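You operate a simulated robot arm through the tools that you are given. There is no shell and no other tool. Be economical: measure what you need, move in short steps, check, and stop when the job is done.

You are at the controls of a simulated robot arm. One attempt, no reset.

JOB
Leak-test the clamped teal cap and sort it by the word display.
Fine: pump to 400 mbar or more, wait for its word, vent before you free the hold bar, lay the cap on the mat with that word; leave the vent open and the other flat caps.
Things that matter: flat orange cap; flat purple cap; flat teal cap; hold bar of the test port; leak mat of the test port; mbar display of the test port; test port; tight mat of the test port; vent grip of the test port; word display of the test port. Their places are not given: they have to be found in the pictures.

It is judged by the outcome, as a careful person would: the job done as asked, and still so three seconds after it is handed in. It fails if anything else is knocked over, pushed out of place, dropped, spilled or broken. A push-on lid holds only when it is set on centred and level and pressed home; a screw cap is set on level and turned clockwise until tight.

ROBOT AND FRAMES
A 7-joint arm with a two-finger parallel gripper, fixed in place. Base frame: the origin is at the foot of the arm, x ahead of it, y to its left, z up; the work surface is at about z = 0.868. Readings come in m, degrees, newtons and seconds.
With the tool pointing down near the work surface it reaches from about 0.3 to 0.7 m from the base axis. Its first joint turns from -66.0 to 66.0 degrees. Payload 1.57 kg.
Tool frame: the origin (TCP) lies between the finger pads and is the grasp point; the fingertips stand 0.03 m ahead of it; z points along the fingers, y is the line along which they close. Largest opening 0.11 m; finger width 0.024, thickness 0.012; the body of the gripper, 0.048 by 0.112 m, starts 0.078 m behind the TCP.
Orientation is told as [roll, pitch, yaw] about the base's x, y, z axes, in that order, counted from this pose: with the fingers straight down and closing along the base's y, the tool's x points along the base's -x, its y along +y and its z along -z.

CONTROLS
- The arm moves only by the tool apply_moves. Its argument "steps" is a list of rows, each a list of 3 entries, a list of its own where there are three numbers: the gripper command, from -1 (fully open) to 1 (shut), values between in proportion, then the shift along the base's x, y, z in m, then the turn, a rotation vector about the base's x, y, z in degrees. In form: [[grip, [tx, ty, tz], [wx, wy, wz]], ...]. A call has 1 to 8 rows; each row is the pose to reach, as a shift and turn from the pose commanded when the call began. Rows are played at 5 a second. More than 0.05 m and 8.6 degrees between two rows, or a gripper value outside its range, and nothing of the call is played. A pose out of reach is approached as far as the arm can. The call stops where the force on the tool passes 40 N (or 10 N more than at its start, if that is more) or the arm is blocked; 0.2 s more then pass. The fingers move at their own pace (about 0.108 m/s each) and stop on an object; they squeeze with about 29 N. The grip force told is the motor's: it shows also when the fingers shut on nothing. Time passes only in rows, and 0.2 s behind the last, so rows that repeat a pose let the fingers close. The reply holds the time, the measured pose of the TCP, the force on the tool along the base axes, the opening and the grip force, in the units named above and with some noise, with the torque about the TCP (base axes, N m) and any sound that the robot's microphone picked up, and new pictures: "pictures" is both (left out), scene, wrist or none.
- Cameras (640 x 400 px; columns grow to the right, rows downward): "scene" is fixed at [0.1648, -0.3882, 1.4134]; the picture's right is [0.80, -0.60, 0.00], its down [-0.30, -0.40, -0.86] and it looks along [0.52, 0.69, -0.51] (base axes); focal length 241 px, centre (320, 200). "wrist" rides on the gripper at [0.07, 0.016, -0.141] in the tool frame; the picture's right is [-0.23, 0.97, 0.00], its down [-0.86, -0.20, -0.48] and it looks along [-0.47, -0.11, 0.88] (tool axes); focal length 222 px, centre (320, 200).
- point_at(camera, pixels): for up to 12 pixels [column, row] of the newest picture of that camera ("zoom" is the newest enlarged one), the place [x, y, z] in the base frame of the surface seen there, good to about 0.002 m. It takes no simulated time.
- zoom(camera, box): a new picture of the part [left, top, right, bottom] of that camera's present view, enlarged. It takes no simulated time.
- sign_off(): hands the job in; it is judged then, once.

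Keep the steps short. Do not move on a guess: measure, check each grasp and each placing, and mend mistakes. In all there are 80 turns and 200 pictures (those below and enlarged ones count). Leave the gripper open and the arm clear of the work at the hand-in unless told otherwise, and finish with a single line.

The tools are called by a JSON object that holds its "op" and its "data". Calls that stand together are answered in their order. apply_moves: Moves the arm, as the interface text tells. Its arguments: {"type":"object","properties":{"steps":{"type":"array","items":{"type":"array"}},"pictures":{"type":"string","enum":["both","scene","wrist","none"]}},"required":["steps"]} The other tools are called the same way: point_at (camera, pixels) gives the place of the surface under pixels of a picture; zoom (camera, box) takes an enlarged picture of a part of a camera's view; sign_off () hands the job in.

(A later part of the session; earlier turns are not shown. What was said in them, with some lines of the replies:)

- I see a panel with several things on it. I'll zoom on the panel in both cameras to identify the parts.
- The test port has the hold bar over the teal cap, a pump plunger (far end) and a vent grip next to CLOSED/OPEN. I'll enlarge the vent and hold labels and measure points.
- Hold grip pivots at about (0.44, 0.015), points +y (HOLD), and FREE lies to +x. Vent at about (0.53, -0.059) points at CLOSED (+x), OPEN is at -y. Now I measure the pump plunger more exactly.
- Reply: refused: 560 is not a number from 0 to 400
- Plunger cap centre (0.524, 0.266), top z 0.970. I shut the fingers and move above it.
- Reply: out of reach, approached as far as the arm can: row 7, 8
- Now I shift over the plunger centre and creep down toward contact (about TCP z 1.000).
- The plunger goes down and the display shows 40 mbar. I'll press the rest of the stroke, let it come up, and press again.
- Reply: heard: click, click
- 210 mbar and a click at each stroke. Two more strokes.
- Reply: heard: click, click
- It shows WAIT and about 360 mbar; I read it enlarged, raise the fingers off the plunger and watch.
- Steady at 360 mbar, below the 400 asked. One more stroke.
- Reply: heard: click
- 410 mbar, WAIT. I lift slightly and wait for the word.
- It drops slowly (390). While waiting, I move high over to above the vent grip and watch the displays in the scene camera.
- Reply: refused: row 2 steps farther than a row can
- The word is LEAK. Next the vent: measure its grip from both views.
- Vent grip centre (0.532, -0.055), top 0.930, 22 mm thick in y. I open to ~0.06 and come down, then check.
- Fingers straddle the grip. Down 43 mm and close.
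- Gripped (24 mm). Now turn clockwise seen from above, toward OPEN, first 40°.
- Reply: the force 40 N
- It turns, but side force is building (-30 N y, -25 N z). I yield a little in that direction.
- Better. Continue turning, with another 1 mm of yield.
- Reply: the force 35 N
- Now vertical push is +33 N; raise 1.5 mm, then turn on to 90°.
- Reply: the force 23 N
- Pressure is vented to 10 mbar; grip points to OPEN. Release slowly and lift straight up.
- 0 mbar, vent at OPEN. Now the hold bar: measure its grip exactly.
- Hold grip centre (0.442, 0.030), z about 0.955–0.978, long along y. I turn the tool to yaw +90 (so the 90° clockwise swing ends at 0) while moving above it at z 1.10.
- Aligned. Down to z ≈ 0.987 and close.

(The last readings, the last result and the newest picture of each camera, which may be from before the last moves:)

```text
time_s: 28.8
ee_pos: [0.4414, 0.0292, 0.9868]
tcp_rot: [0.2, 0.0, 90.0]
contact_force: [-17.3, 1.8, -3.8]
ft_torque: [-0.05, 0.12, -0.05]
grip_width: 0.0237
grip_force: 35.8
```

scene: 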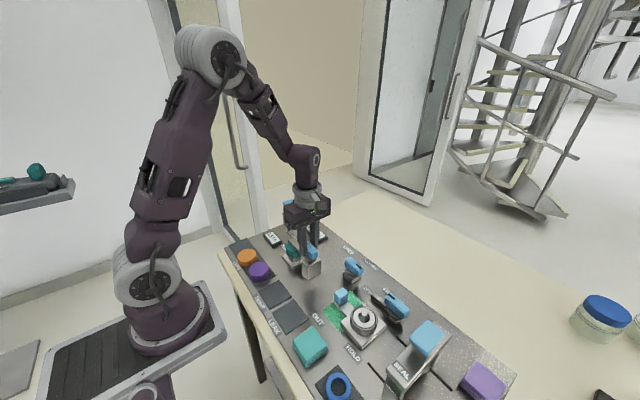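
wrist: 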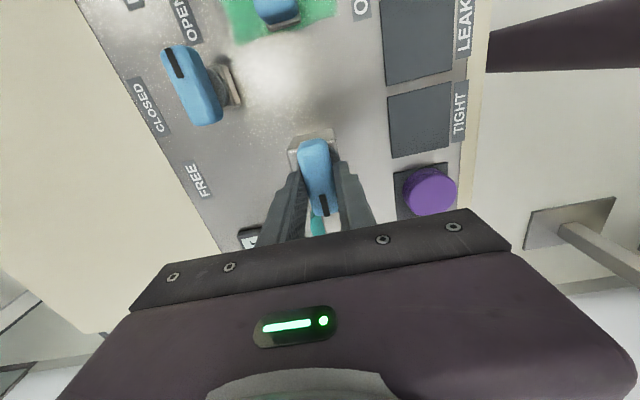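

Gripped; a -17 N side pull in x, so I yield 1.5 mm and turn clockwise toward FREE.

{"op": "apply_moves", "data": {"steps": [[1, [-0.0015, 0, 0], [0, 0, 0]], [1, [-0.0015, 0, 0], [0, 0, -8]], [1, [-0.0015, 0, 0], [0, 0, -16]], [1, [-0.0015, 0, 0], [0, 0, -24]]], "pictures": "none"}}

```text
time_s: 29.8
ee_pos: [0.441, 0.0288, 0.9878]
tcp_rot: [-0.3, -0.1, 65.7]
contact_force: [21.0, -14.2, -6.9]
ft_torque: [-0.96, 0.29, 0.11]
grip_width: 0.024
grip_force: 35.8
```

{"op": "apply_moves", "data": {"steps": [[1, [0.001, -0.001, 0], [0, 0, 0]], [1, [0.001, -0.001, 0], [0, 0, -8]], [1, [0.001, -0.001, 0], [0, 0, -16]], [1, [0.001, -0.001, 0], [0, 0, -24]]], "pictures": "wrist"}}

```text
time_s: 30.8
ee_pos: [0.4418, 0.0277, 0.9867]
tcp_rot: [-0.3, -0.3, 42.9]
contact_force: [3.9, -3.6, -6.4]
ft_torque: [0.24, 0.25, 0.01]
grip_width: 0.0238
grip_force: 36.1
stopped in row 4: the force on the tool passed its limit at 42 N (the readings are from after the stop); the commanded pose is now the measured one
```

wrist: 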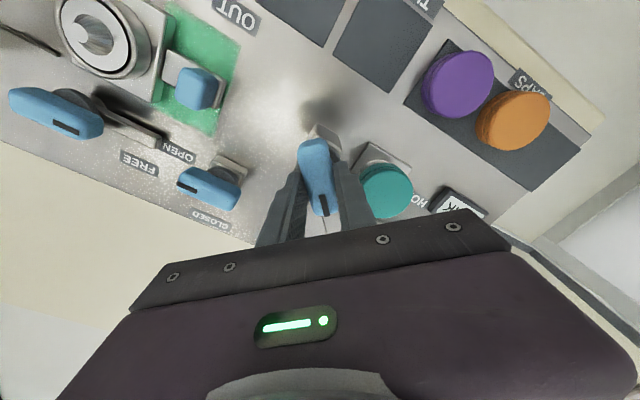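

The bar turns with the grip and the forces relaxed after the stop. Continue in small steps.

{"op": "apply_moves", "data": {"steps": [[1, [0, 0, 0], [0, 0, -6]], [1, [0, 0, 0], [0, 0, -12]], [1, [0, 0, 0], [0, 0, -18]]], "pictures": "none"}}

```text
time_s: 31.6
ee_pos: [0.4439, 0.0257, 0.9871]
tcp_rot: [-0.4, -0.3, 24.8]
contact_force: [12.1, -21.0, -8.3]
ft_torque: [-0.11, -0.03, 0.13]
grip_width: 0.0239
grip_force: 36.0
```

{"op": "apply_moves", "data": {"steps": [[1, [0.0005, -0.001, 0], [0, 0, 0]], [1, [0.0005, -0.001, 0], [0, 0, -6]], [1, [0.0005, -0.001, 0], [0, 0, -12]]], "pictures": "none"}}

```text
time_s: 32.6
ee_pos: [0.4443, 0.0262, 0.9871]
tcp_rot: [-0.5, -0.3, 12.8]
contact_force: [5.6, -5.0, -11.5]
ft_torque: [0.39, -0.2, 0.03]
grip_width: 0.0238
grip_force: 36.1
stopped in row 3: the force on the tool passed its limit at 40 N (the readings are from after the stop); the commanded pose is now the measured one
```

{"op": "apply_moves", "data": {"steps": [[1, [0, 0, 0], [0, 0, -6]], [1, [0, 0, 0], [0, 0, -12.8]]], "pictures": "both"}}

```text
time_s: 33.2
ee_pos: [0.443, 0.0252, 0.9875]
tcp_rot: [-0.4, -0.3, -0.1]
contact_force: [14.3, -16.4, -17.8]
ft_torque: [0.2, -0.05, 0.23]
grip_width: 0.0236
grip_force: 35.5
```

scene: 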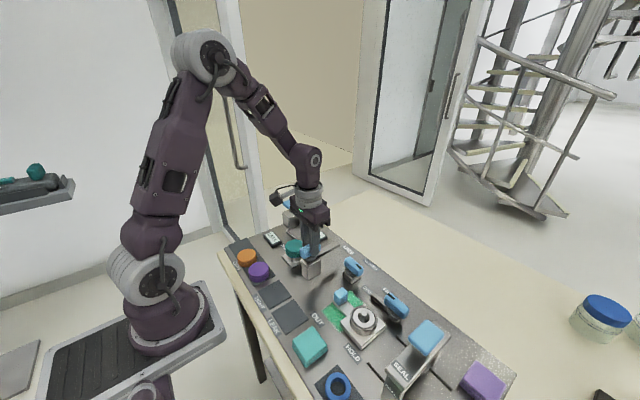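
wrist: 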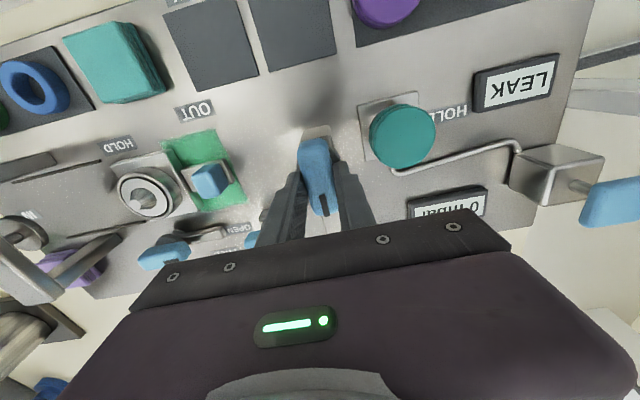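

The bar now points to FREE. Release and lift; correct the slight tilt.

{"op": "apply_moves", "data": {"steps": [[0, [0, 0, 0], [0, 0, 0]], [0, [0, 0, 0], [0, 0, 0]], [0, [0, 0, 0.04], [0, 0, 0]], [0, [0, 0, 0.085], [0.4, 0.3, 0]], [-0.4, [0, 0.02, 0.12], [0.4, 0.3, 0]], [-0.4, [0, 0.05, 0.12], [0.4, 0.3, 0]]], "pictures": "both"}}

{"op": "zoom", "data": {"camera": "scene", "box": [270, 225, 340, 285]}}

```text
time_s: 34.6
ee_pos: [0.4441, 0.0759, 1.1079]
tcp_rot: [-0.1, 0.1, 0.0]
contact_force: [0.3, -0.2, -0.7]
ft_torque: [-0.02, 0.02, -0.01]
grip_width: 0.0769
grip_force: 0.1
```

scene: 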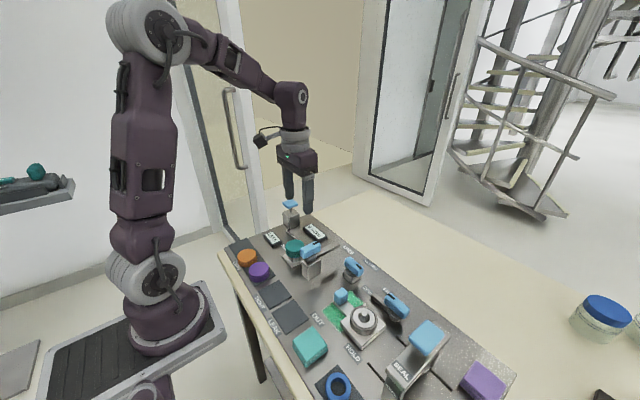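
wrist: 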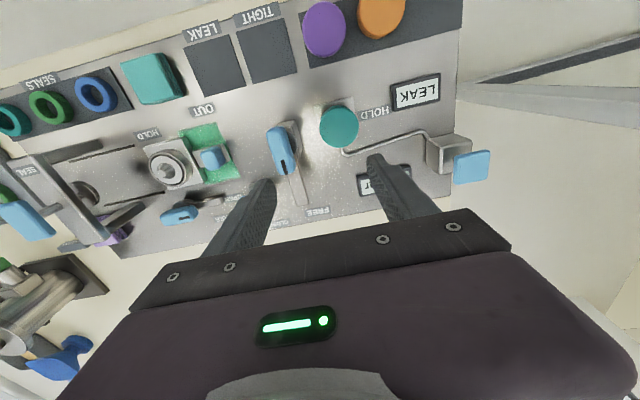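

```text
6.67 times, centred on (305, 255) of scene
```

zoom: 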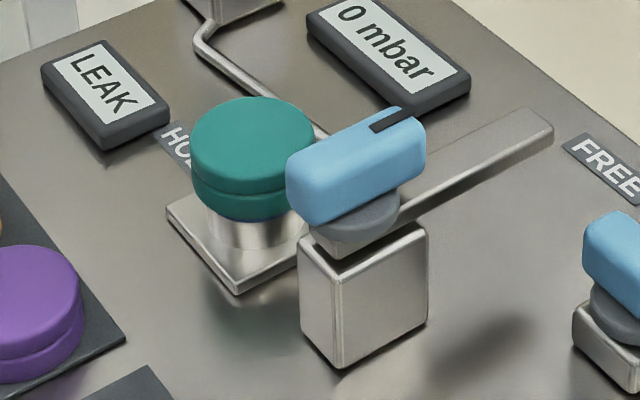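

{"op": "zoom", "data": {"camera": "wrist", "box": [250, 80, 420, 220]}}

{"op": "point_at", "data": {"camera": "wrist", "pixels": [[323, 122], [356, 122], [339, 110], [340, 138], [339, 124], [296, 160], [272, 145], [290, 140], [213, 62], [192, 58], [230, 62], [212, 40]]}}

{"op": "point_at", "data": {"camera": "zoom", "pixels": [[200, 130], [315, 130], [260, 100], [250, 180], [250, 205], [250, 240], [210, 180]]}}

{"op": "point_at", "data": {"camera": "scene", "pixels": [[295, 241], [286, 244], [303, 244], [293, 249], [290, 257], [294, 256], [257, 263], [258, 274], [274, 294], [290, 318]]}}

```text
2.86 times, centred on (335, 150) of wrist
```

zoom: 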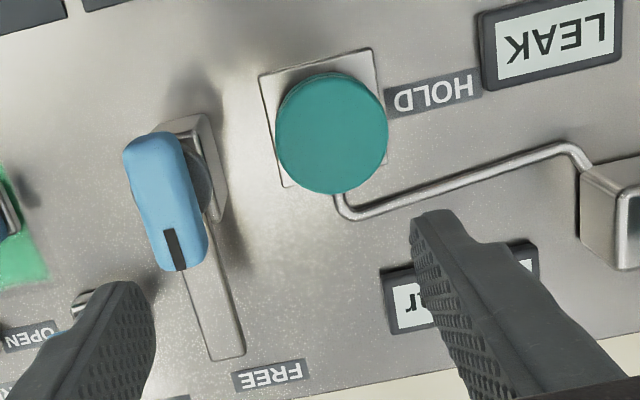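

```text
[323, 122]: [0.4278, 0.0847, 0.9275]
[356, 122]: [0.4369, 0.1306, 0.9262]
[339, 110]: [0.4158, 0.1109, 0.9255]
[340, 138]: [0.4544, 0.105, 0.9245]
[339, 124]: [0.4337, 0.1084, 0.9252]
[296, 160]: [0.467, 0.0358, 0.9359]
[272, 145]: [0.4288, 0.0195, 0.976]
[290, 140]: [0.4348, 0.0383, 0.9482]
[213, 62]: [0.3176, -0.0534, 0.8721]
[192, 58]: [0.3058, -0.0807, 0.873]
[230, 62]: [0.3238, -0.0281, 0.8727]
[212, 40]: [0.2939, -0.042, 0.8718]
```

```text
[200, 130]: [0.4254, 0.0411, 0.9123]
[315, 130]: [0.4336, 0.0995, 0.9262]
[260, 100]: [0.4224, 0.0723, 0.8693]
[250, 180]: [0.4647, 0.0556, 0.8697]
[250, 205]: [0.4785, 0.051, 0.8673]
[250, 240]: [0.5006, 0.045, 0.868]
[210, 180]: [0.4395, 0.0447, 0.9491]
```

```text
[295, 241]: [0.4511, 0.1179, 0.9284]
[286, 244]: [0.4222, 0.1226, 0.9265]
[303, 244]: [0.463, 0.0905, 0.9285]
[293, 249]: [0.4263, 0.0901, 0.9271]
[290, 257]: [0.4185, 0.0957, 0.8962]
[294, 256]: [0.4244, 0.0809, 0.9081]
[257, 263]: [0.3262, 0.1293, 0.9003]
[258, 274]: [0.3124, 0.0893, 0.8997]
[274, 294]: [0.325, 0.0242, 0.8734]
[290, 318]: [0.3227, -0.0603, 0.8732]
```

Cap: centre about (0.437, 0.108), diameter ≈ 0.057, top z 0.926. I move above it and recheck before descending.

{"op": "apply_moves", "data": {"steps": [[-0.5, [-0.003, 0.015, -0.03], [0, 0, 0]], [-0.5, [-0.0066, 0.032, -0.07], [0, 0, 0]], [-0.5, [-0.0066, 0.032, -0.11], [0, 0, 0]], [-0.5, [-0.0066, 0.032, -0.11], [0, 0, 0]]], "pictures": "both"}}

{"op": "zoom", "data": {"camera": "wrist", "box": [240, 80, 400, 240]}}

```text
time_s: 35.6
ee_pos: [0.4372, 0.1081, 0.9974]
tcp_rot: [0.1, 0.0, 0.0]
contact_force: [0.1, 0.5, 0.2]
ft_torque: [0.0, 0.03, 0.0]
grip_width: 0.0826
grip_force: 0.1
```

scene: 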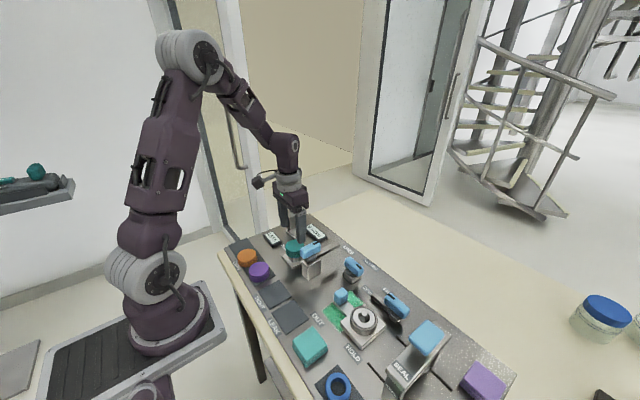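
wrist: 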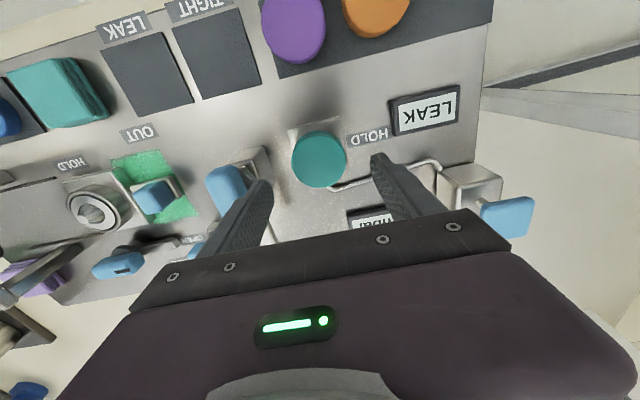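

```text
2.50 times, centred on (320, 160) of wrist
```

zoom: 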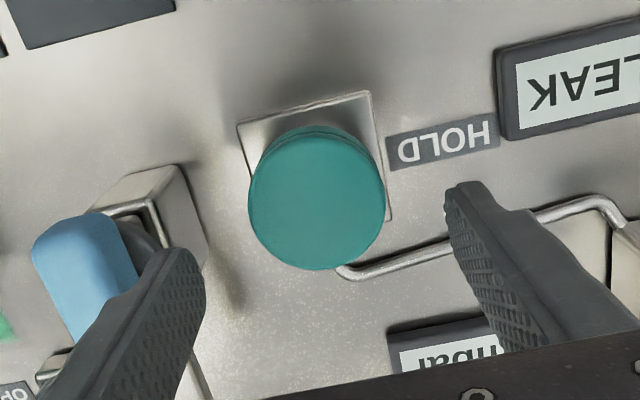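

{"op": "point_at", "data": {"camera": "zoom", "pixels": [[256, 205], [380, 195], [318, 138], [316, 265], [317, 200], [355, 272], [410, 255], [160, 200]]}}

{"op": "point_at", "data": {"camera": "wrist", "pixels": [[103, 50], [163, 36], [191, 100], [130, 115], [148, 75], [173, 31], [240, 18], [259, 86], [202, 97], [105, 90], [60, 60], [75, 110]]}}

```text
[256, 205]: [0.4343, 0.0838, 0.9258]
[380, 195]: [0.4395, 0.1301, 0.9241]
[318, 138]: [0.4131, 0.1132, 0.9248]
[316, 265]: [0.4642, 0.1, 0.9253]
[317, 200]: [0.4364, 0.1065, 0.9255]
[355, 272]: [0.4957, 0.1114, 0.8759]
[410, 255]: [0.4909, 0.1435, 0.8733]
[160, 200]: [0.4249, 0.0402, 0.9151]
```

```text
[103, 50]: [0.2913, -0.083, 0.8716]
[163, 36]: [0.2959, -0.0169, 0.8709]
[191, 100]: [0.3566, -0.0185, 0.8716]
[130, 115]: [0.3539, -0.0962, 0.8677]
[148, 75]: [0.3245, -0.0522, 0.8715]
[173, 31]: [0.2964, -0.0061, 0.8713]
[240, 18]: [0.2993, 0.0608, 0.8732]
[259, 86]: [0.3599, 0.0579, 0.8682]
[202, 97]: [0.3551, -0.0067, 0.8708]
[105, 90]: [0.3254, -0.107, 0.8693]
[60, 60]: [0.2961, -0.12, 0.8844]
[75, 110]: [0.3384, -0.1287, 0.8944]
```

Cap centre (0.438, 0.107), diameter ≈0.05; LEAK mat centre (0.325, -0.0525). Descend to z 0.931 and close.

{"op": "apply_moves", "data": {"steps": [[-0.5, [0.001, -0.001, -0.04], [0, 0, 0]], [-0.5, [0.001, -0.001, -0.0665], [0, 0, 0]], [-0.5, [0.001, -0.001, -0.0665], [0, 0, 0]], [1, [0.001, -0.001, -0.0665], [0, 0, 0]], [1, [0.001, -0.001, -0.0665], [0, 0, 0]], [1, [0.001, -0.001, -0.0665], [0, 0, 0]]], "pictures": "both"}}

{"op": "zoom", "data": {"camera": "scene", "box": [270, 215, 340, 285]}}

```text
time_s: 37.0
ee_pos: [0.4372, 0.1074, 0.9306]
tcp_rot: [-0.1, 0.0, 0.0]
contact_force: [0.3, -4.0, -2.7]
ft_torque: [-0.1, -0.01, -0.03]
grip_width: 0.0556
grip_force: 29.3
```

scene: 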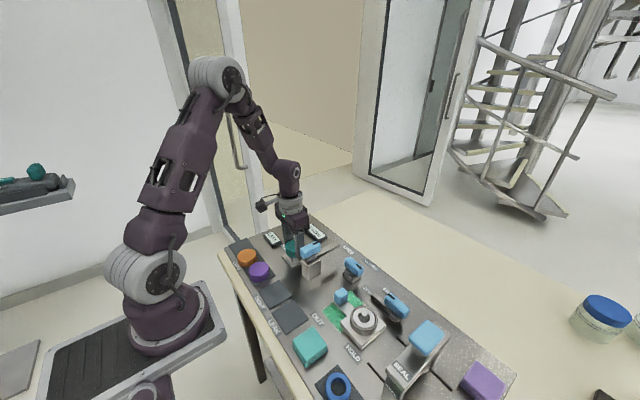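
wrist: 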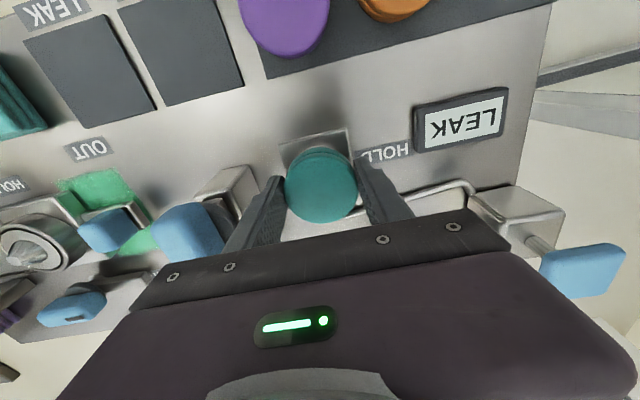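

```text
5.71 times, centred on (305, 250) of scene
```

zoom: 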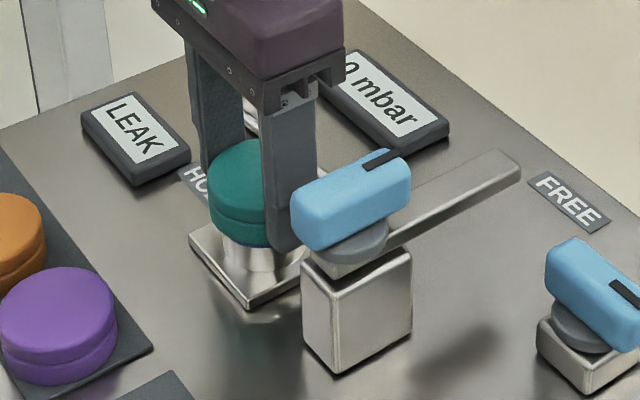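

Cap held (55.6 mm). Lift straight up gently.

{"op": "apply_moves", "data": {"steps": [[1, [0, 0, 0.01], [0, 0, 0]], [1, [0, 0, 0.025], [0, 0, 0]], [1, [0, 0, 0.06], [0, 0, 0]], [1, [0, 0, 0.1], [0, 0, 0]], [1, [0, 0, 0.1], [0, 0, 0]]], "pictures": "both"}}

{"op": "zoom", "data": {"camera": "scene", "box": [250, 185, 346, 285]}}

```text
time_s: 38.2
ee_pos: [0.4372, 0.1061, 1.0319]
tcp_rot: [0.2, 0.1, 0.1]
contact_force: [-0.6, -0.3, -0.9]
ft_torque: [-0.03, 0.02, -0.01]
grip_width: 0.0558
grip_force: 28.8
```

scene: 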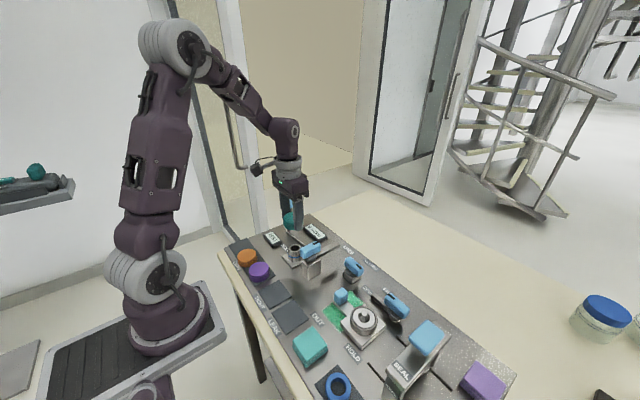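
wrist: 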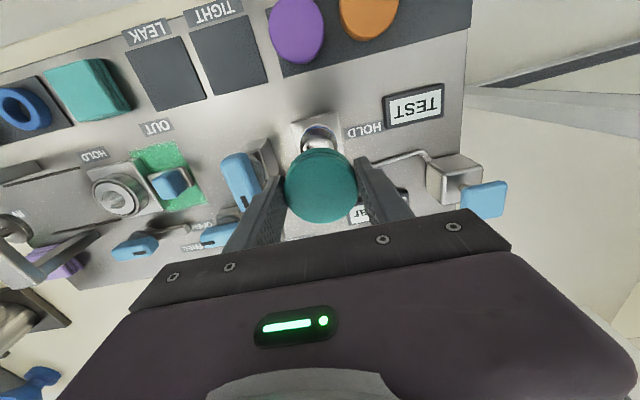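

```text
4.00 times, centred on (298, 235) of scene
```

zoom: 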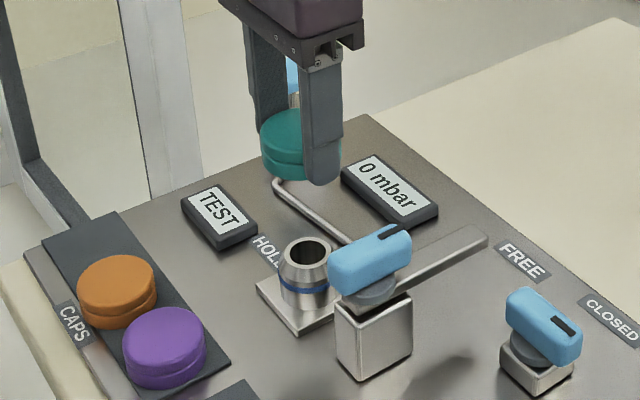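

Cap is off, level in the fingers. Carry it over to the LEAK mat at (0.325, -0.0525).

{"op": "apply_moves", "data": {"steps": [[1, [0, 0, 0.04], [0, 0, 0]], [1, [-0.025, -0.032, 0.05], [0, 0, 0]], [1, [-0.05, -0.064, 0.05], [0, 0, 0]], [1, [-0.075, -0.1, 0.05], [0, 0, 0]], [1, [-0.1, -0.135, 0.05], [0, 0, 0]], [1, [-0.112, -0.1585, 0.04], [0, 0, 0]], [1, [-0.112, -0.1585, 0], [0, 0, 0]], [1, [-0.112, -0.1585, -0.03], [0, 0, 0]]], "pictures": "both"}}

{"op": "zoom", "data": {"camera": "scene", "box": [230, 250, 350, 370]}}

```text
time_s: 40.0
ee_pos: [0.3253, -0.0523, 1.0028]
tcp_rot: [0.1, 0.2, 0.1]
contact_force: [1.3, 0.2, -1.4]
ft_torque: [0.04, 0.0, 0.03]
grip_width: 0.0557
grip_force: 28.8
```

scene: 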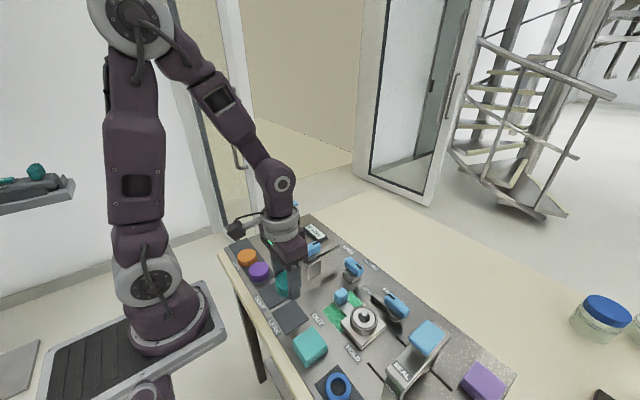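
wrist: 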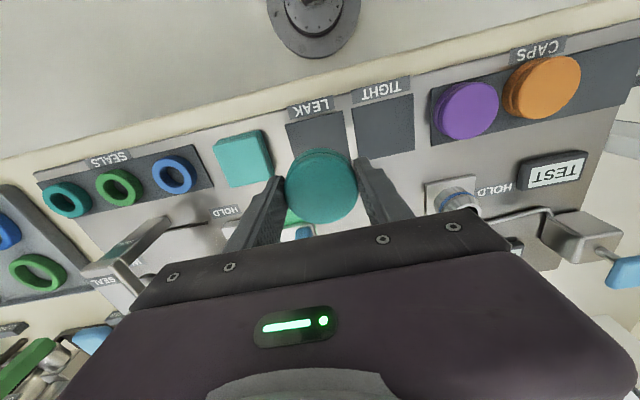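

```text
3.33 times, centred on (290, 310) of scene
```

zoom: 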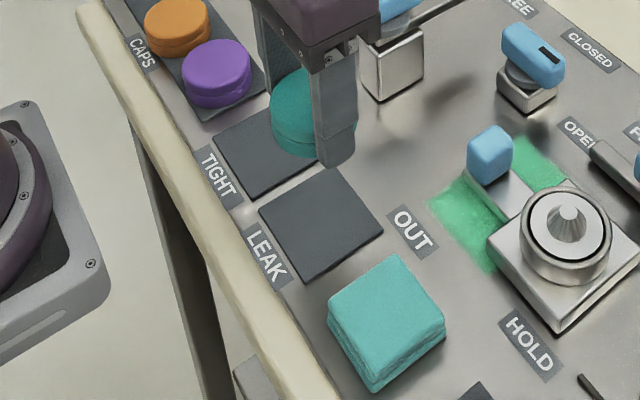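

Check the mat corners from the scene view before lowering.

{"op": "point_at", "data": {"camera": "zoom", "pixels": [[320, 172], [378, 230], [306, 278], [263, 212], [320, 225], [335, 300], [385, 260]]}}

{"op": "apply_moves", "data": {"steps": [[1, [0, 0, -0.03], [0, 0, 0]], [1, [0, 0, -0.06], [0, 0, 0]], [1, [0, 0, -0.08], [0, 0, 0]], [1, [0, 0, -0.086], [0, 0, 0]]], "pictures": "both"}}

{"op": "zoom", "data": {"camera": "scene", "box": [230, 250, 350, 370]}}

```text
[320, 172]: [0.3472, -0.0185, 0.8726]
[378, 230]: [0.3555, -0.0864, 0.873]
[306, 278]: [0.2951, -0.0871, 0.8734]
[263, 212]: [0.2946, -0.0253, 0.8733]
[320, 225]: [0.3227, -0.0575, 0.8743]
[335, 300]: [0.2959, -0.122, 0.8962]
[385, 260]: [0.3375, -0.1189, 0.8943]
```

```text
time_s: 41.0
ee_pos: [0.3258, -0.0496, 0.9155]
tcp_rot: [0.1, 0.1, 0.1]
contact_force: [1.3, -0.2, -0.3]
ft_torque: [0.0, 0.01, 0.03]
grip_width: 0.0556
grip_force: 29.2
```

scene: 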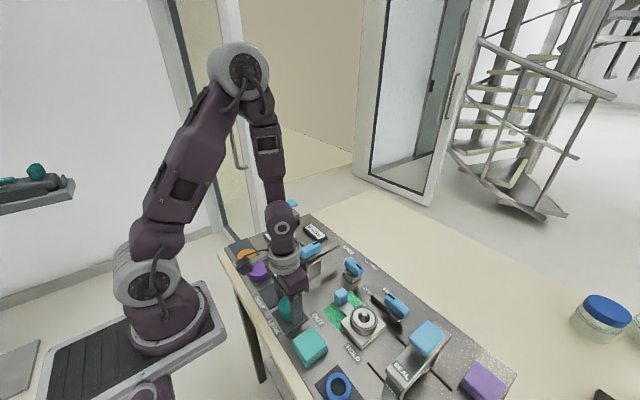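
wrist: 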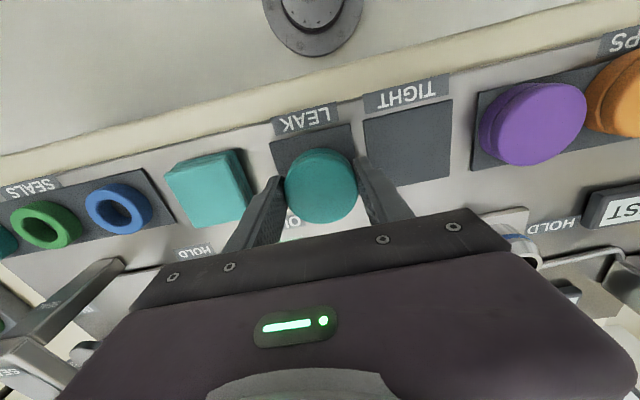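

```text
3.33 times, centred on (290, 310) of scene
```

zoom: 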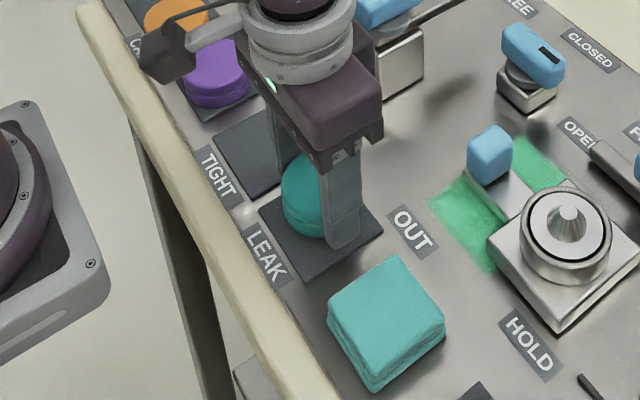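

Over the mat, bottom still a few mm above. Shift 3 mm in -y and creep down until contact.

{"op": "apply_moves", "data": {"steps": [[1, [0, -0.003, -0.002], [0, 0, 0]], [1, [0, -0.003, -0.005], [0, 0, 0]], [1, [0, -0.003, -0.008], [0, 0, 0]]], "pictures": "none"}}

```text
time_s: 41.8
ee_pos: [0.3257, -0.0537, 0.9069]
tcp_rot: [0.1, 0.1, 0.1]
contact_force: [1.0, -0.6, -0.9]
ft_torque: [-0.04, 0.01, -0.02]
grip_width: 0.0556
grip_force: 29.2
```

{"op": "apply_moves", "data": {"steps": [[1, [0, 0, -0.001], [0, 0, 0]], [1, [0, 0, -0.002], [0, 0, 0]], [1, [0, 0, -0.003], [0, 0, 0]]], "pictures": "wrist"}}

{"op": "zoom", "data": {"camera": "scene", "box": [260, 270, 320, 330]}}

```text
time_s: 42.6
ee_pos: [0.3255, -0.0537, 0.9045]
tcp_rot: [0.1, 0.0, 0.0]
contact_force: [-0.2, -0.3, -1.2]
ft_torque: [-0.02, 0.01, -0.03]
grip_width: 0.0558
grip_force: 29.5
```

wrist: 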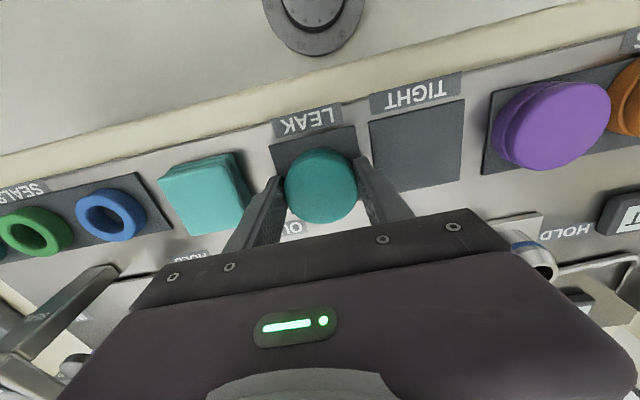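

```text
6.67 times, centred on (290, 300) of scene
```

zoom: 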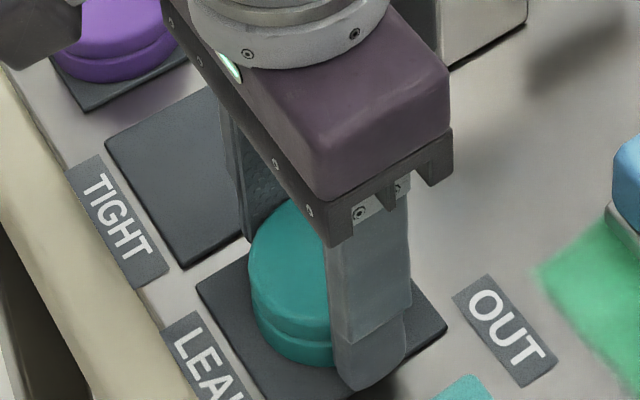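

{"op": "point_at", "data": {"camera": "wrist", "pixels": [[320, 180], [310, 190], [330, 195], [545, 120]]}}

{"op": "apply_moves", "data": {"steps": [[1, [0, 0, -0.001], [0, 0, 0]], [1, [0, 0, -0.002], [0, 0, 0]]], "pictures": "none"}}

```text
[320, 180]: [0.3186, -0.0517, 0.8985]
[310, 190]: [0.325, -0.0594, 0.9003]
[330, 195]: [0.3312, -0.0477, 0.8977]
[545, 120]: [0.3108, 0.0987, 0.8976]
```

```text
time_s: 43.2
ee_pos: [0.324, -0.0548, 0.9015]
tcp_rot: [0.1, 0.0, 0.2]
contact_force: [0.4, 2.9, 9.7]
ft_torque: [0.2, 0.01, 0.02]
grip_width: 0.0557
grip_force: 28.7
```

Contact felt (+9.7 N), and the cap's top is level with the other resting caps. Release gently, lift straight up.

{"op": "apply_moves", "data": {"steps": [[-0.15, [0, 0, 0.001], [0, 0, 0]], [-0.3, [0, 0, 0.001], [0, 0, 0]], [-0.3, [0, 0, 0.001], [0, 0, 0]], [-0.3, [0, 0, 0.03], [0, 0, 0]], [-0.3, [0, 0, 0.075], [0, 0, 0]], [-0.3, [0, 0, 0.12], [0, 0, 0]], [-0.3, [0, 0, 0.165], [0, 0, 0]], [-0.5, [0, 0, 0.2], [0, 0, 0]]], "pictures": "both"}}

{"op": "zoom", "data": {"camera": "scene", "box": [230, 220, 390, 370]}}

```text
time_s: 45.0
ee_pos: [0.3249, -0.0525, 1.1029]
tcp_rot: [0.0, 0.1, 0.0]
contact_force: [-0.1, -0.4, 0.0]
ft_torque: [-0.02, 0.04, 0.01]
grip_width: 0.0824
grip_force: 0.1
```

scene: 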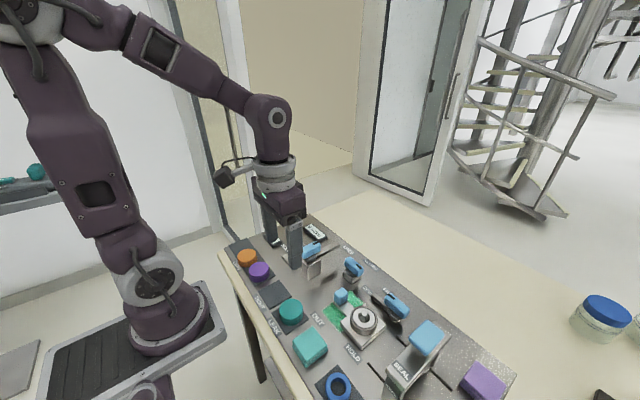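
wrist: 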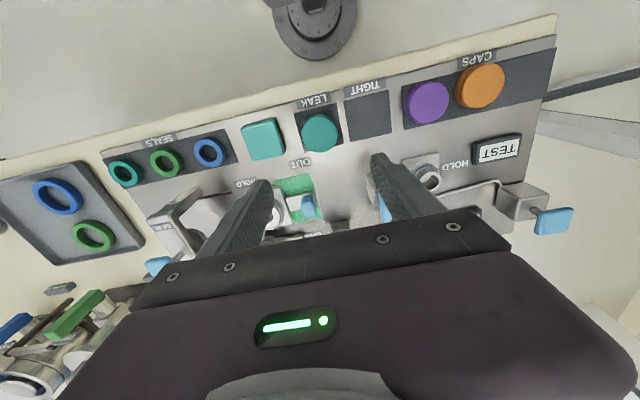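

```text
2.67 times, centred on (310, 295) of scene
```

zoom: 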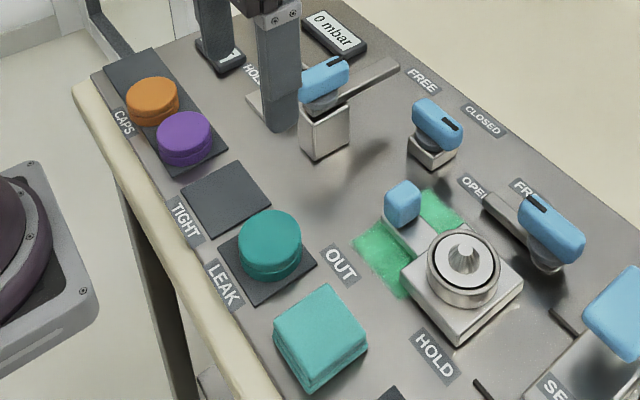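

The cap lies flat on the LEAK mat, the vent points to OPEN, and the other caps are untouched. Raise clear with the gripper open.

{"op": "apply_moves", "data": {"steps": [[-1, [0, 0, 0.045], [0, 0, 0]], [-1, [0, 0, 0.09], [0, 0, 0]], [-1, [0, 0, 0.13], [0, 0, 0]], [-1, [0, 0, 0.13], [0, 0, 0]]], "pictures": "scene"}}

```text
time_s: 46.0
ee_pos: [0.3255, -0.0532, 1.2318]
tcp_rot: [0.2, 0.1, -0.1]
contact_force: [0.5, 0.7, -0.5]
ft_torque: [-0.02, -0.02, -0.03]
grip_width: 0.1101
grip_force: 0.2
```

scene: 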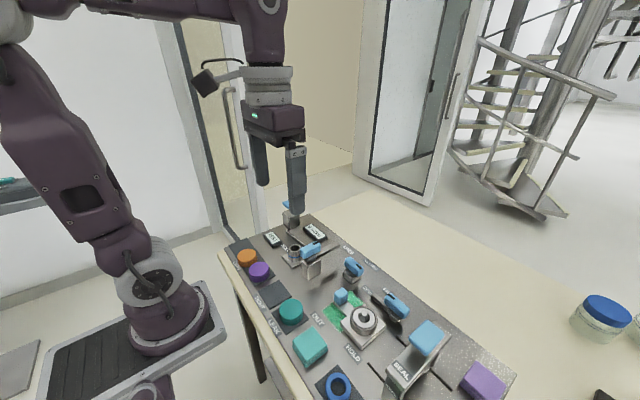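

Everything is in place; handing in.

{"op": "sign_off", "data": {}}

```text
The job is handed in.
```

The teal cap tested LEAK: pumped to 410 mbar, vented to 0 mbar before I freed the hold bar, and now flat on the LEAK mat, with the vent open and the other caps untouched.
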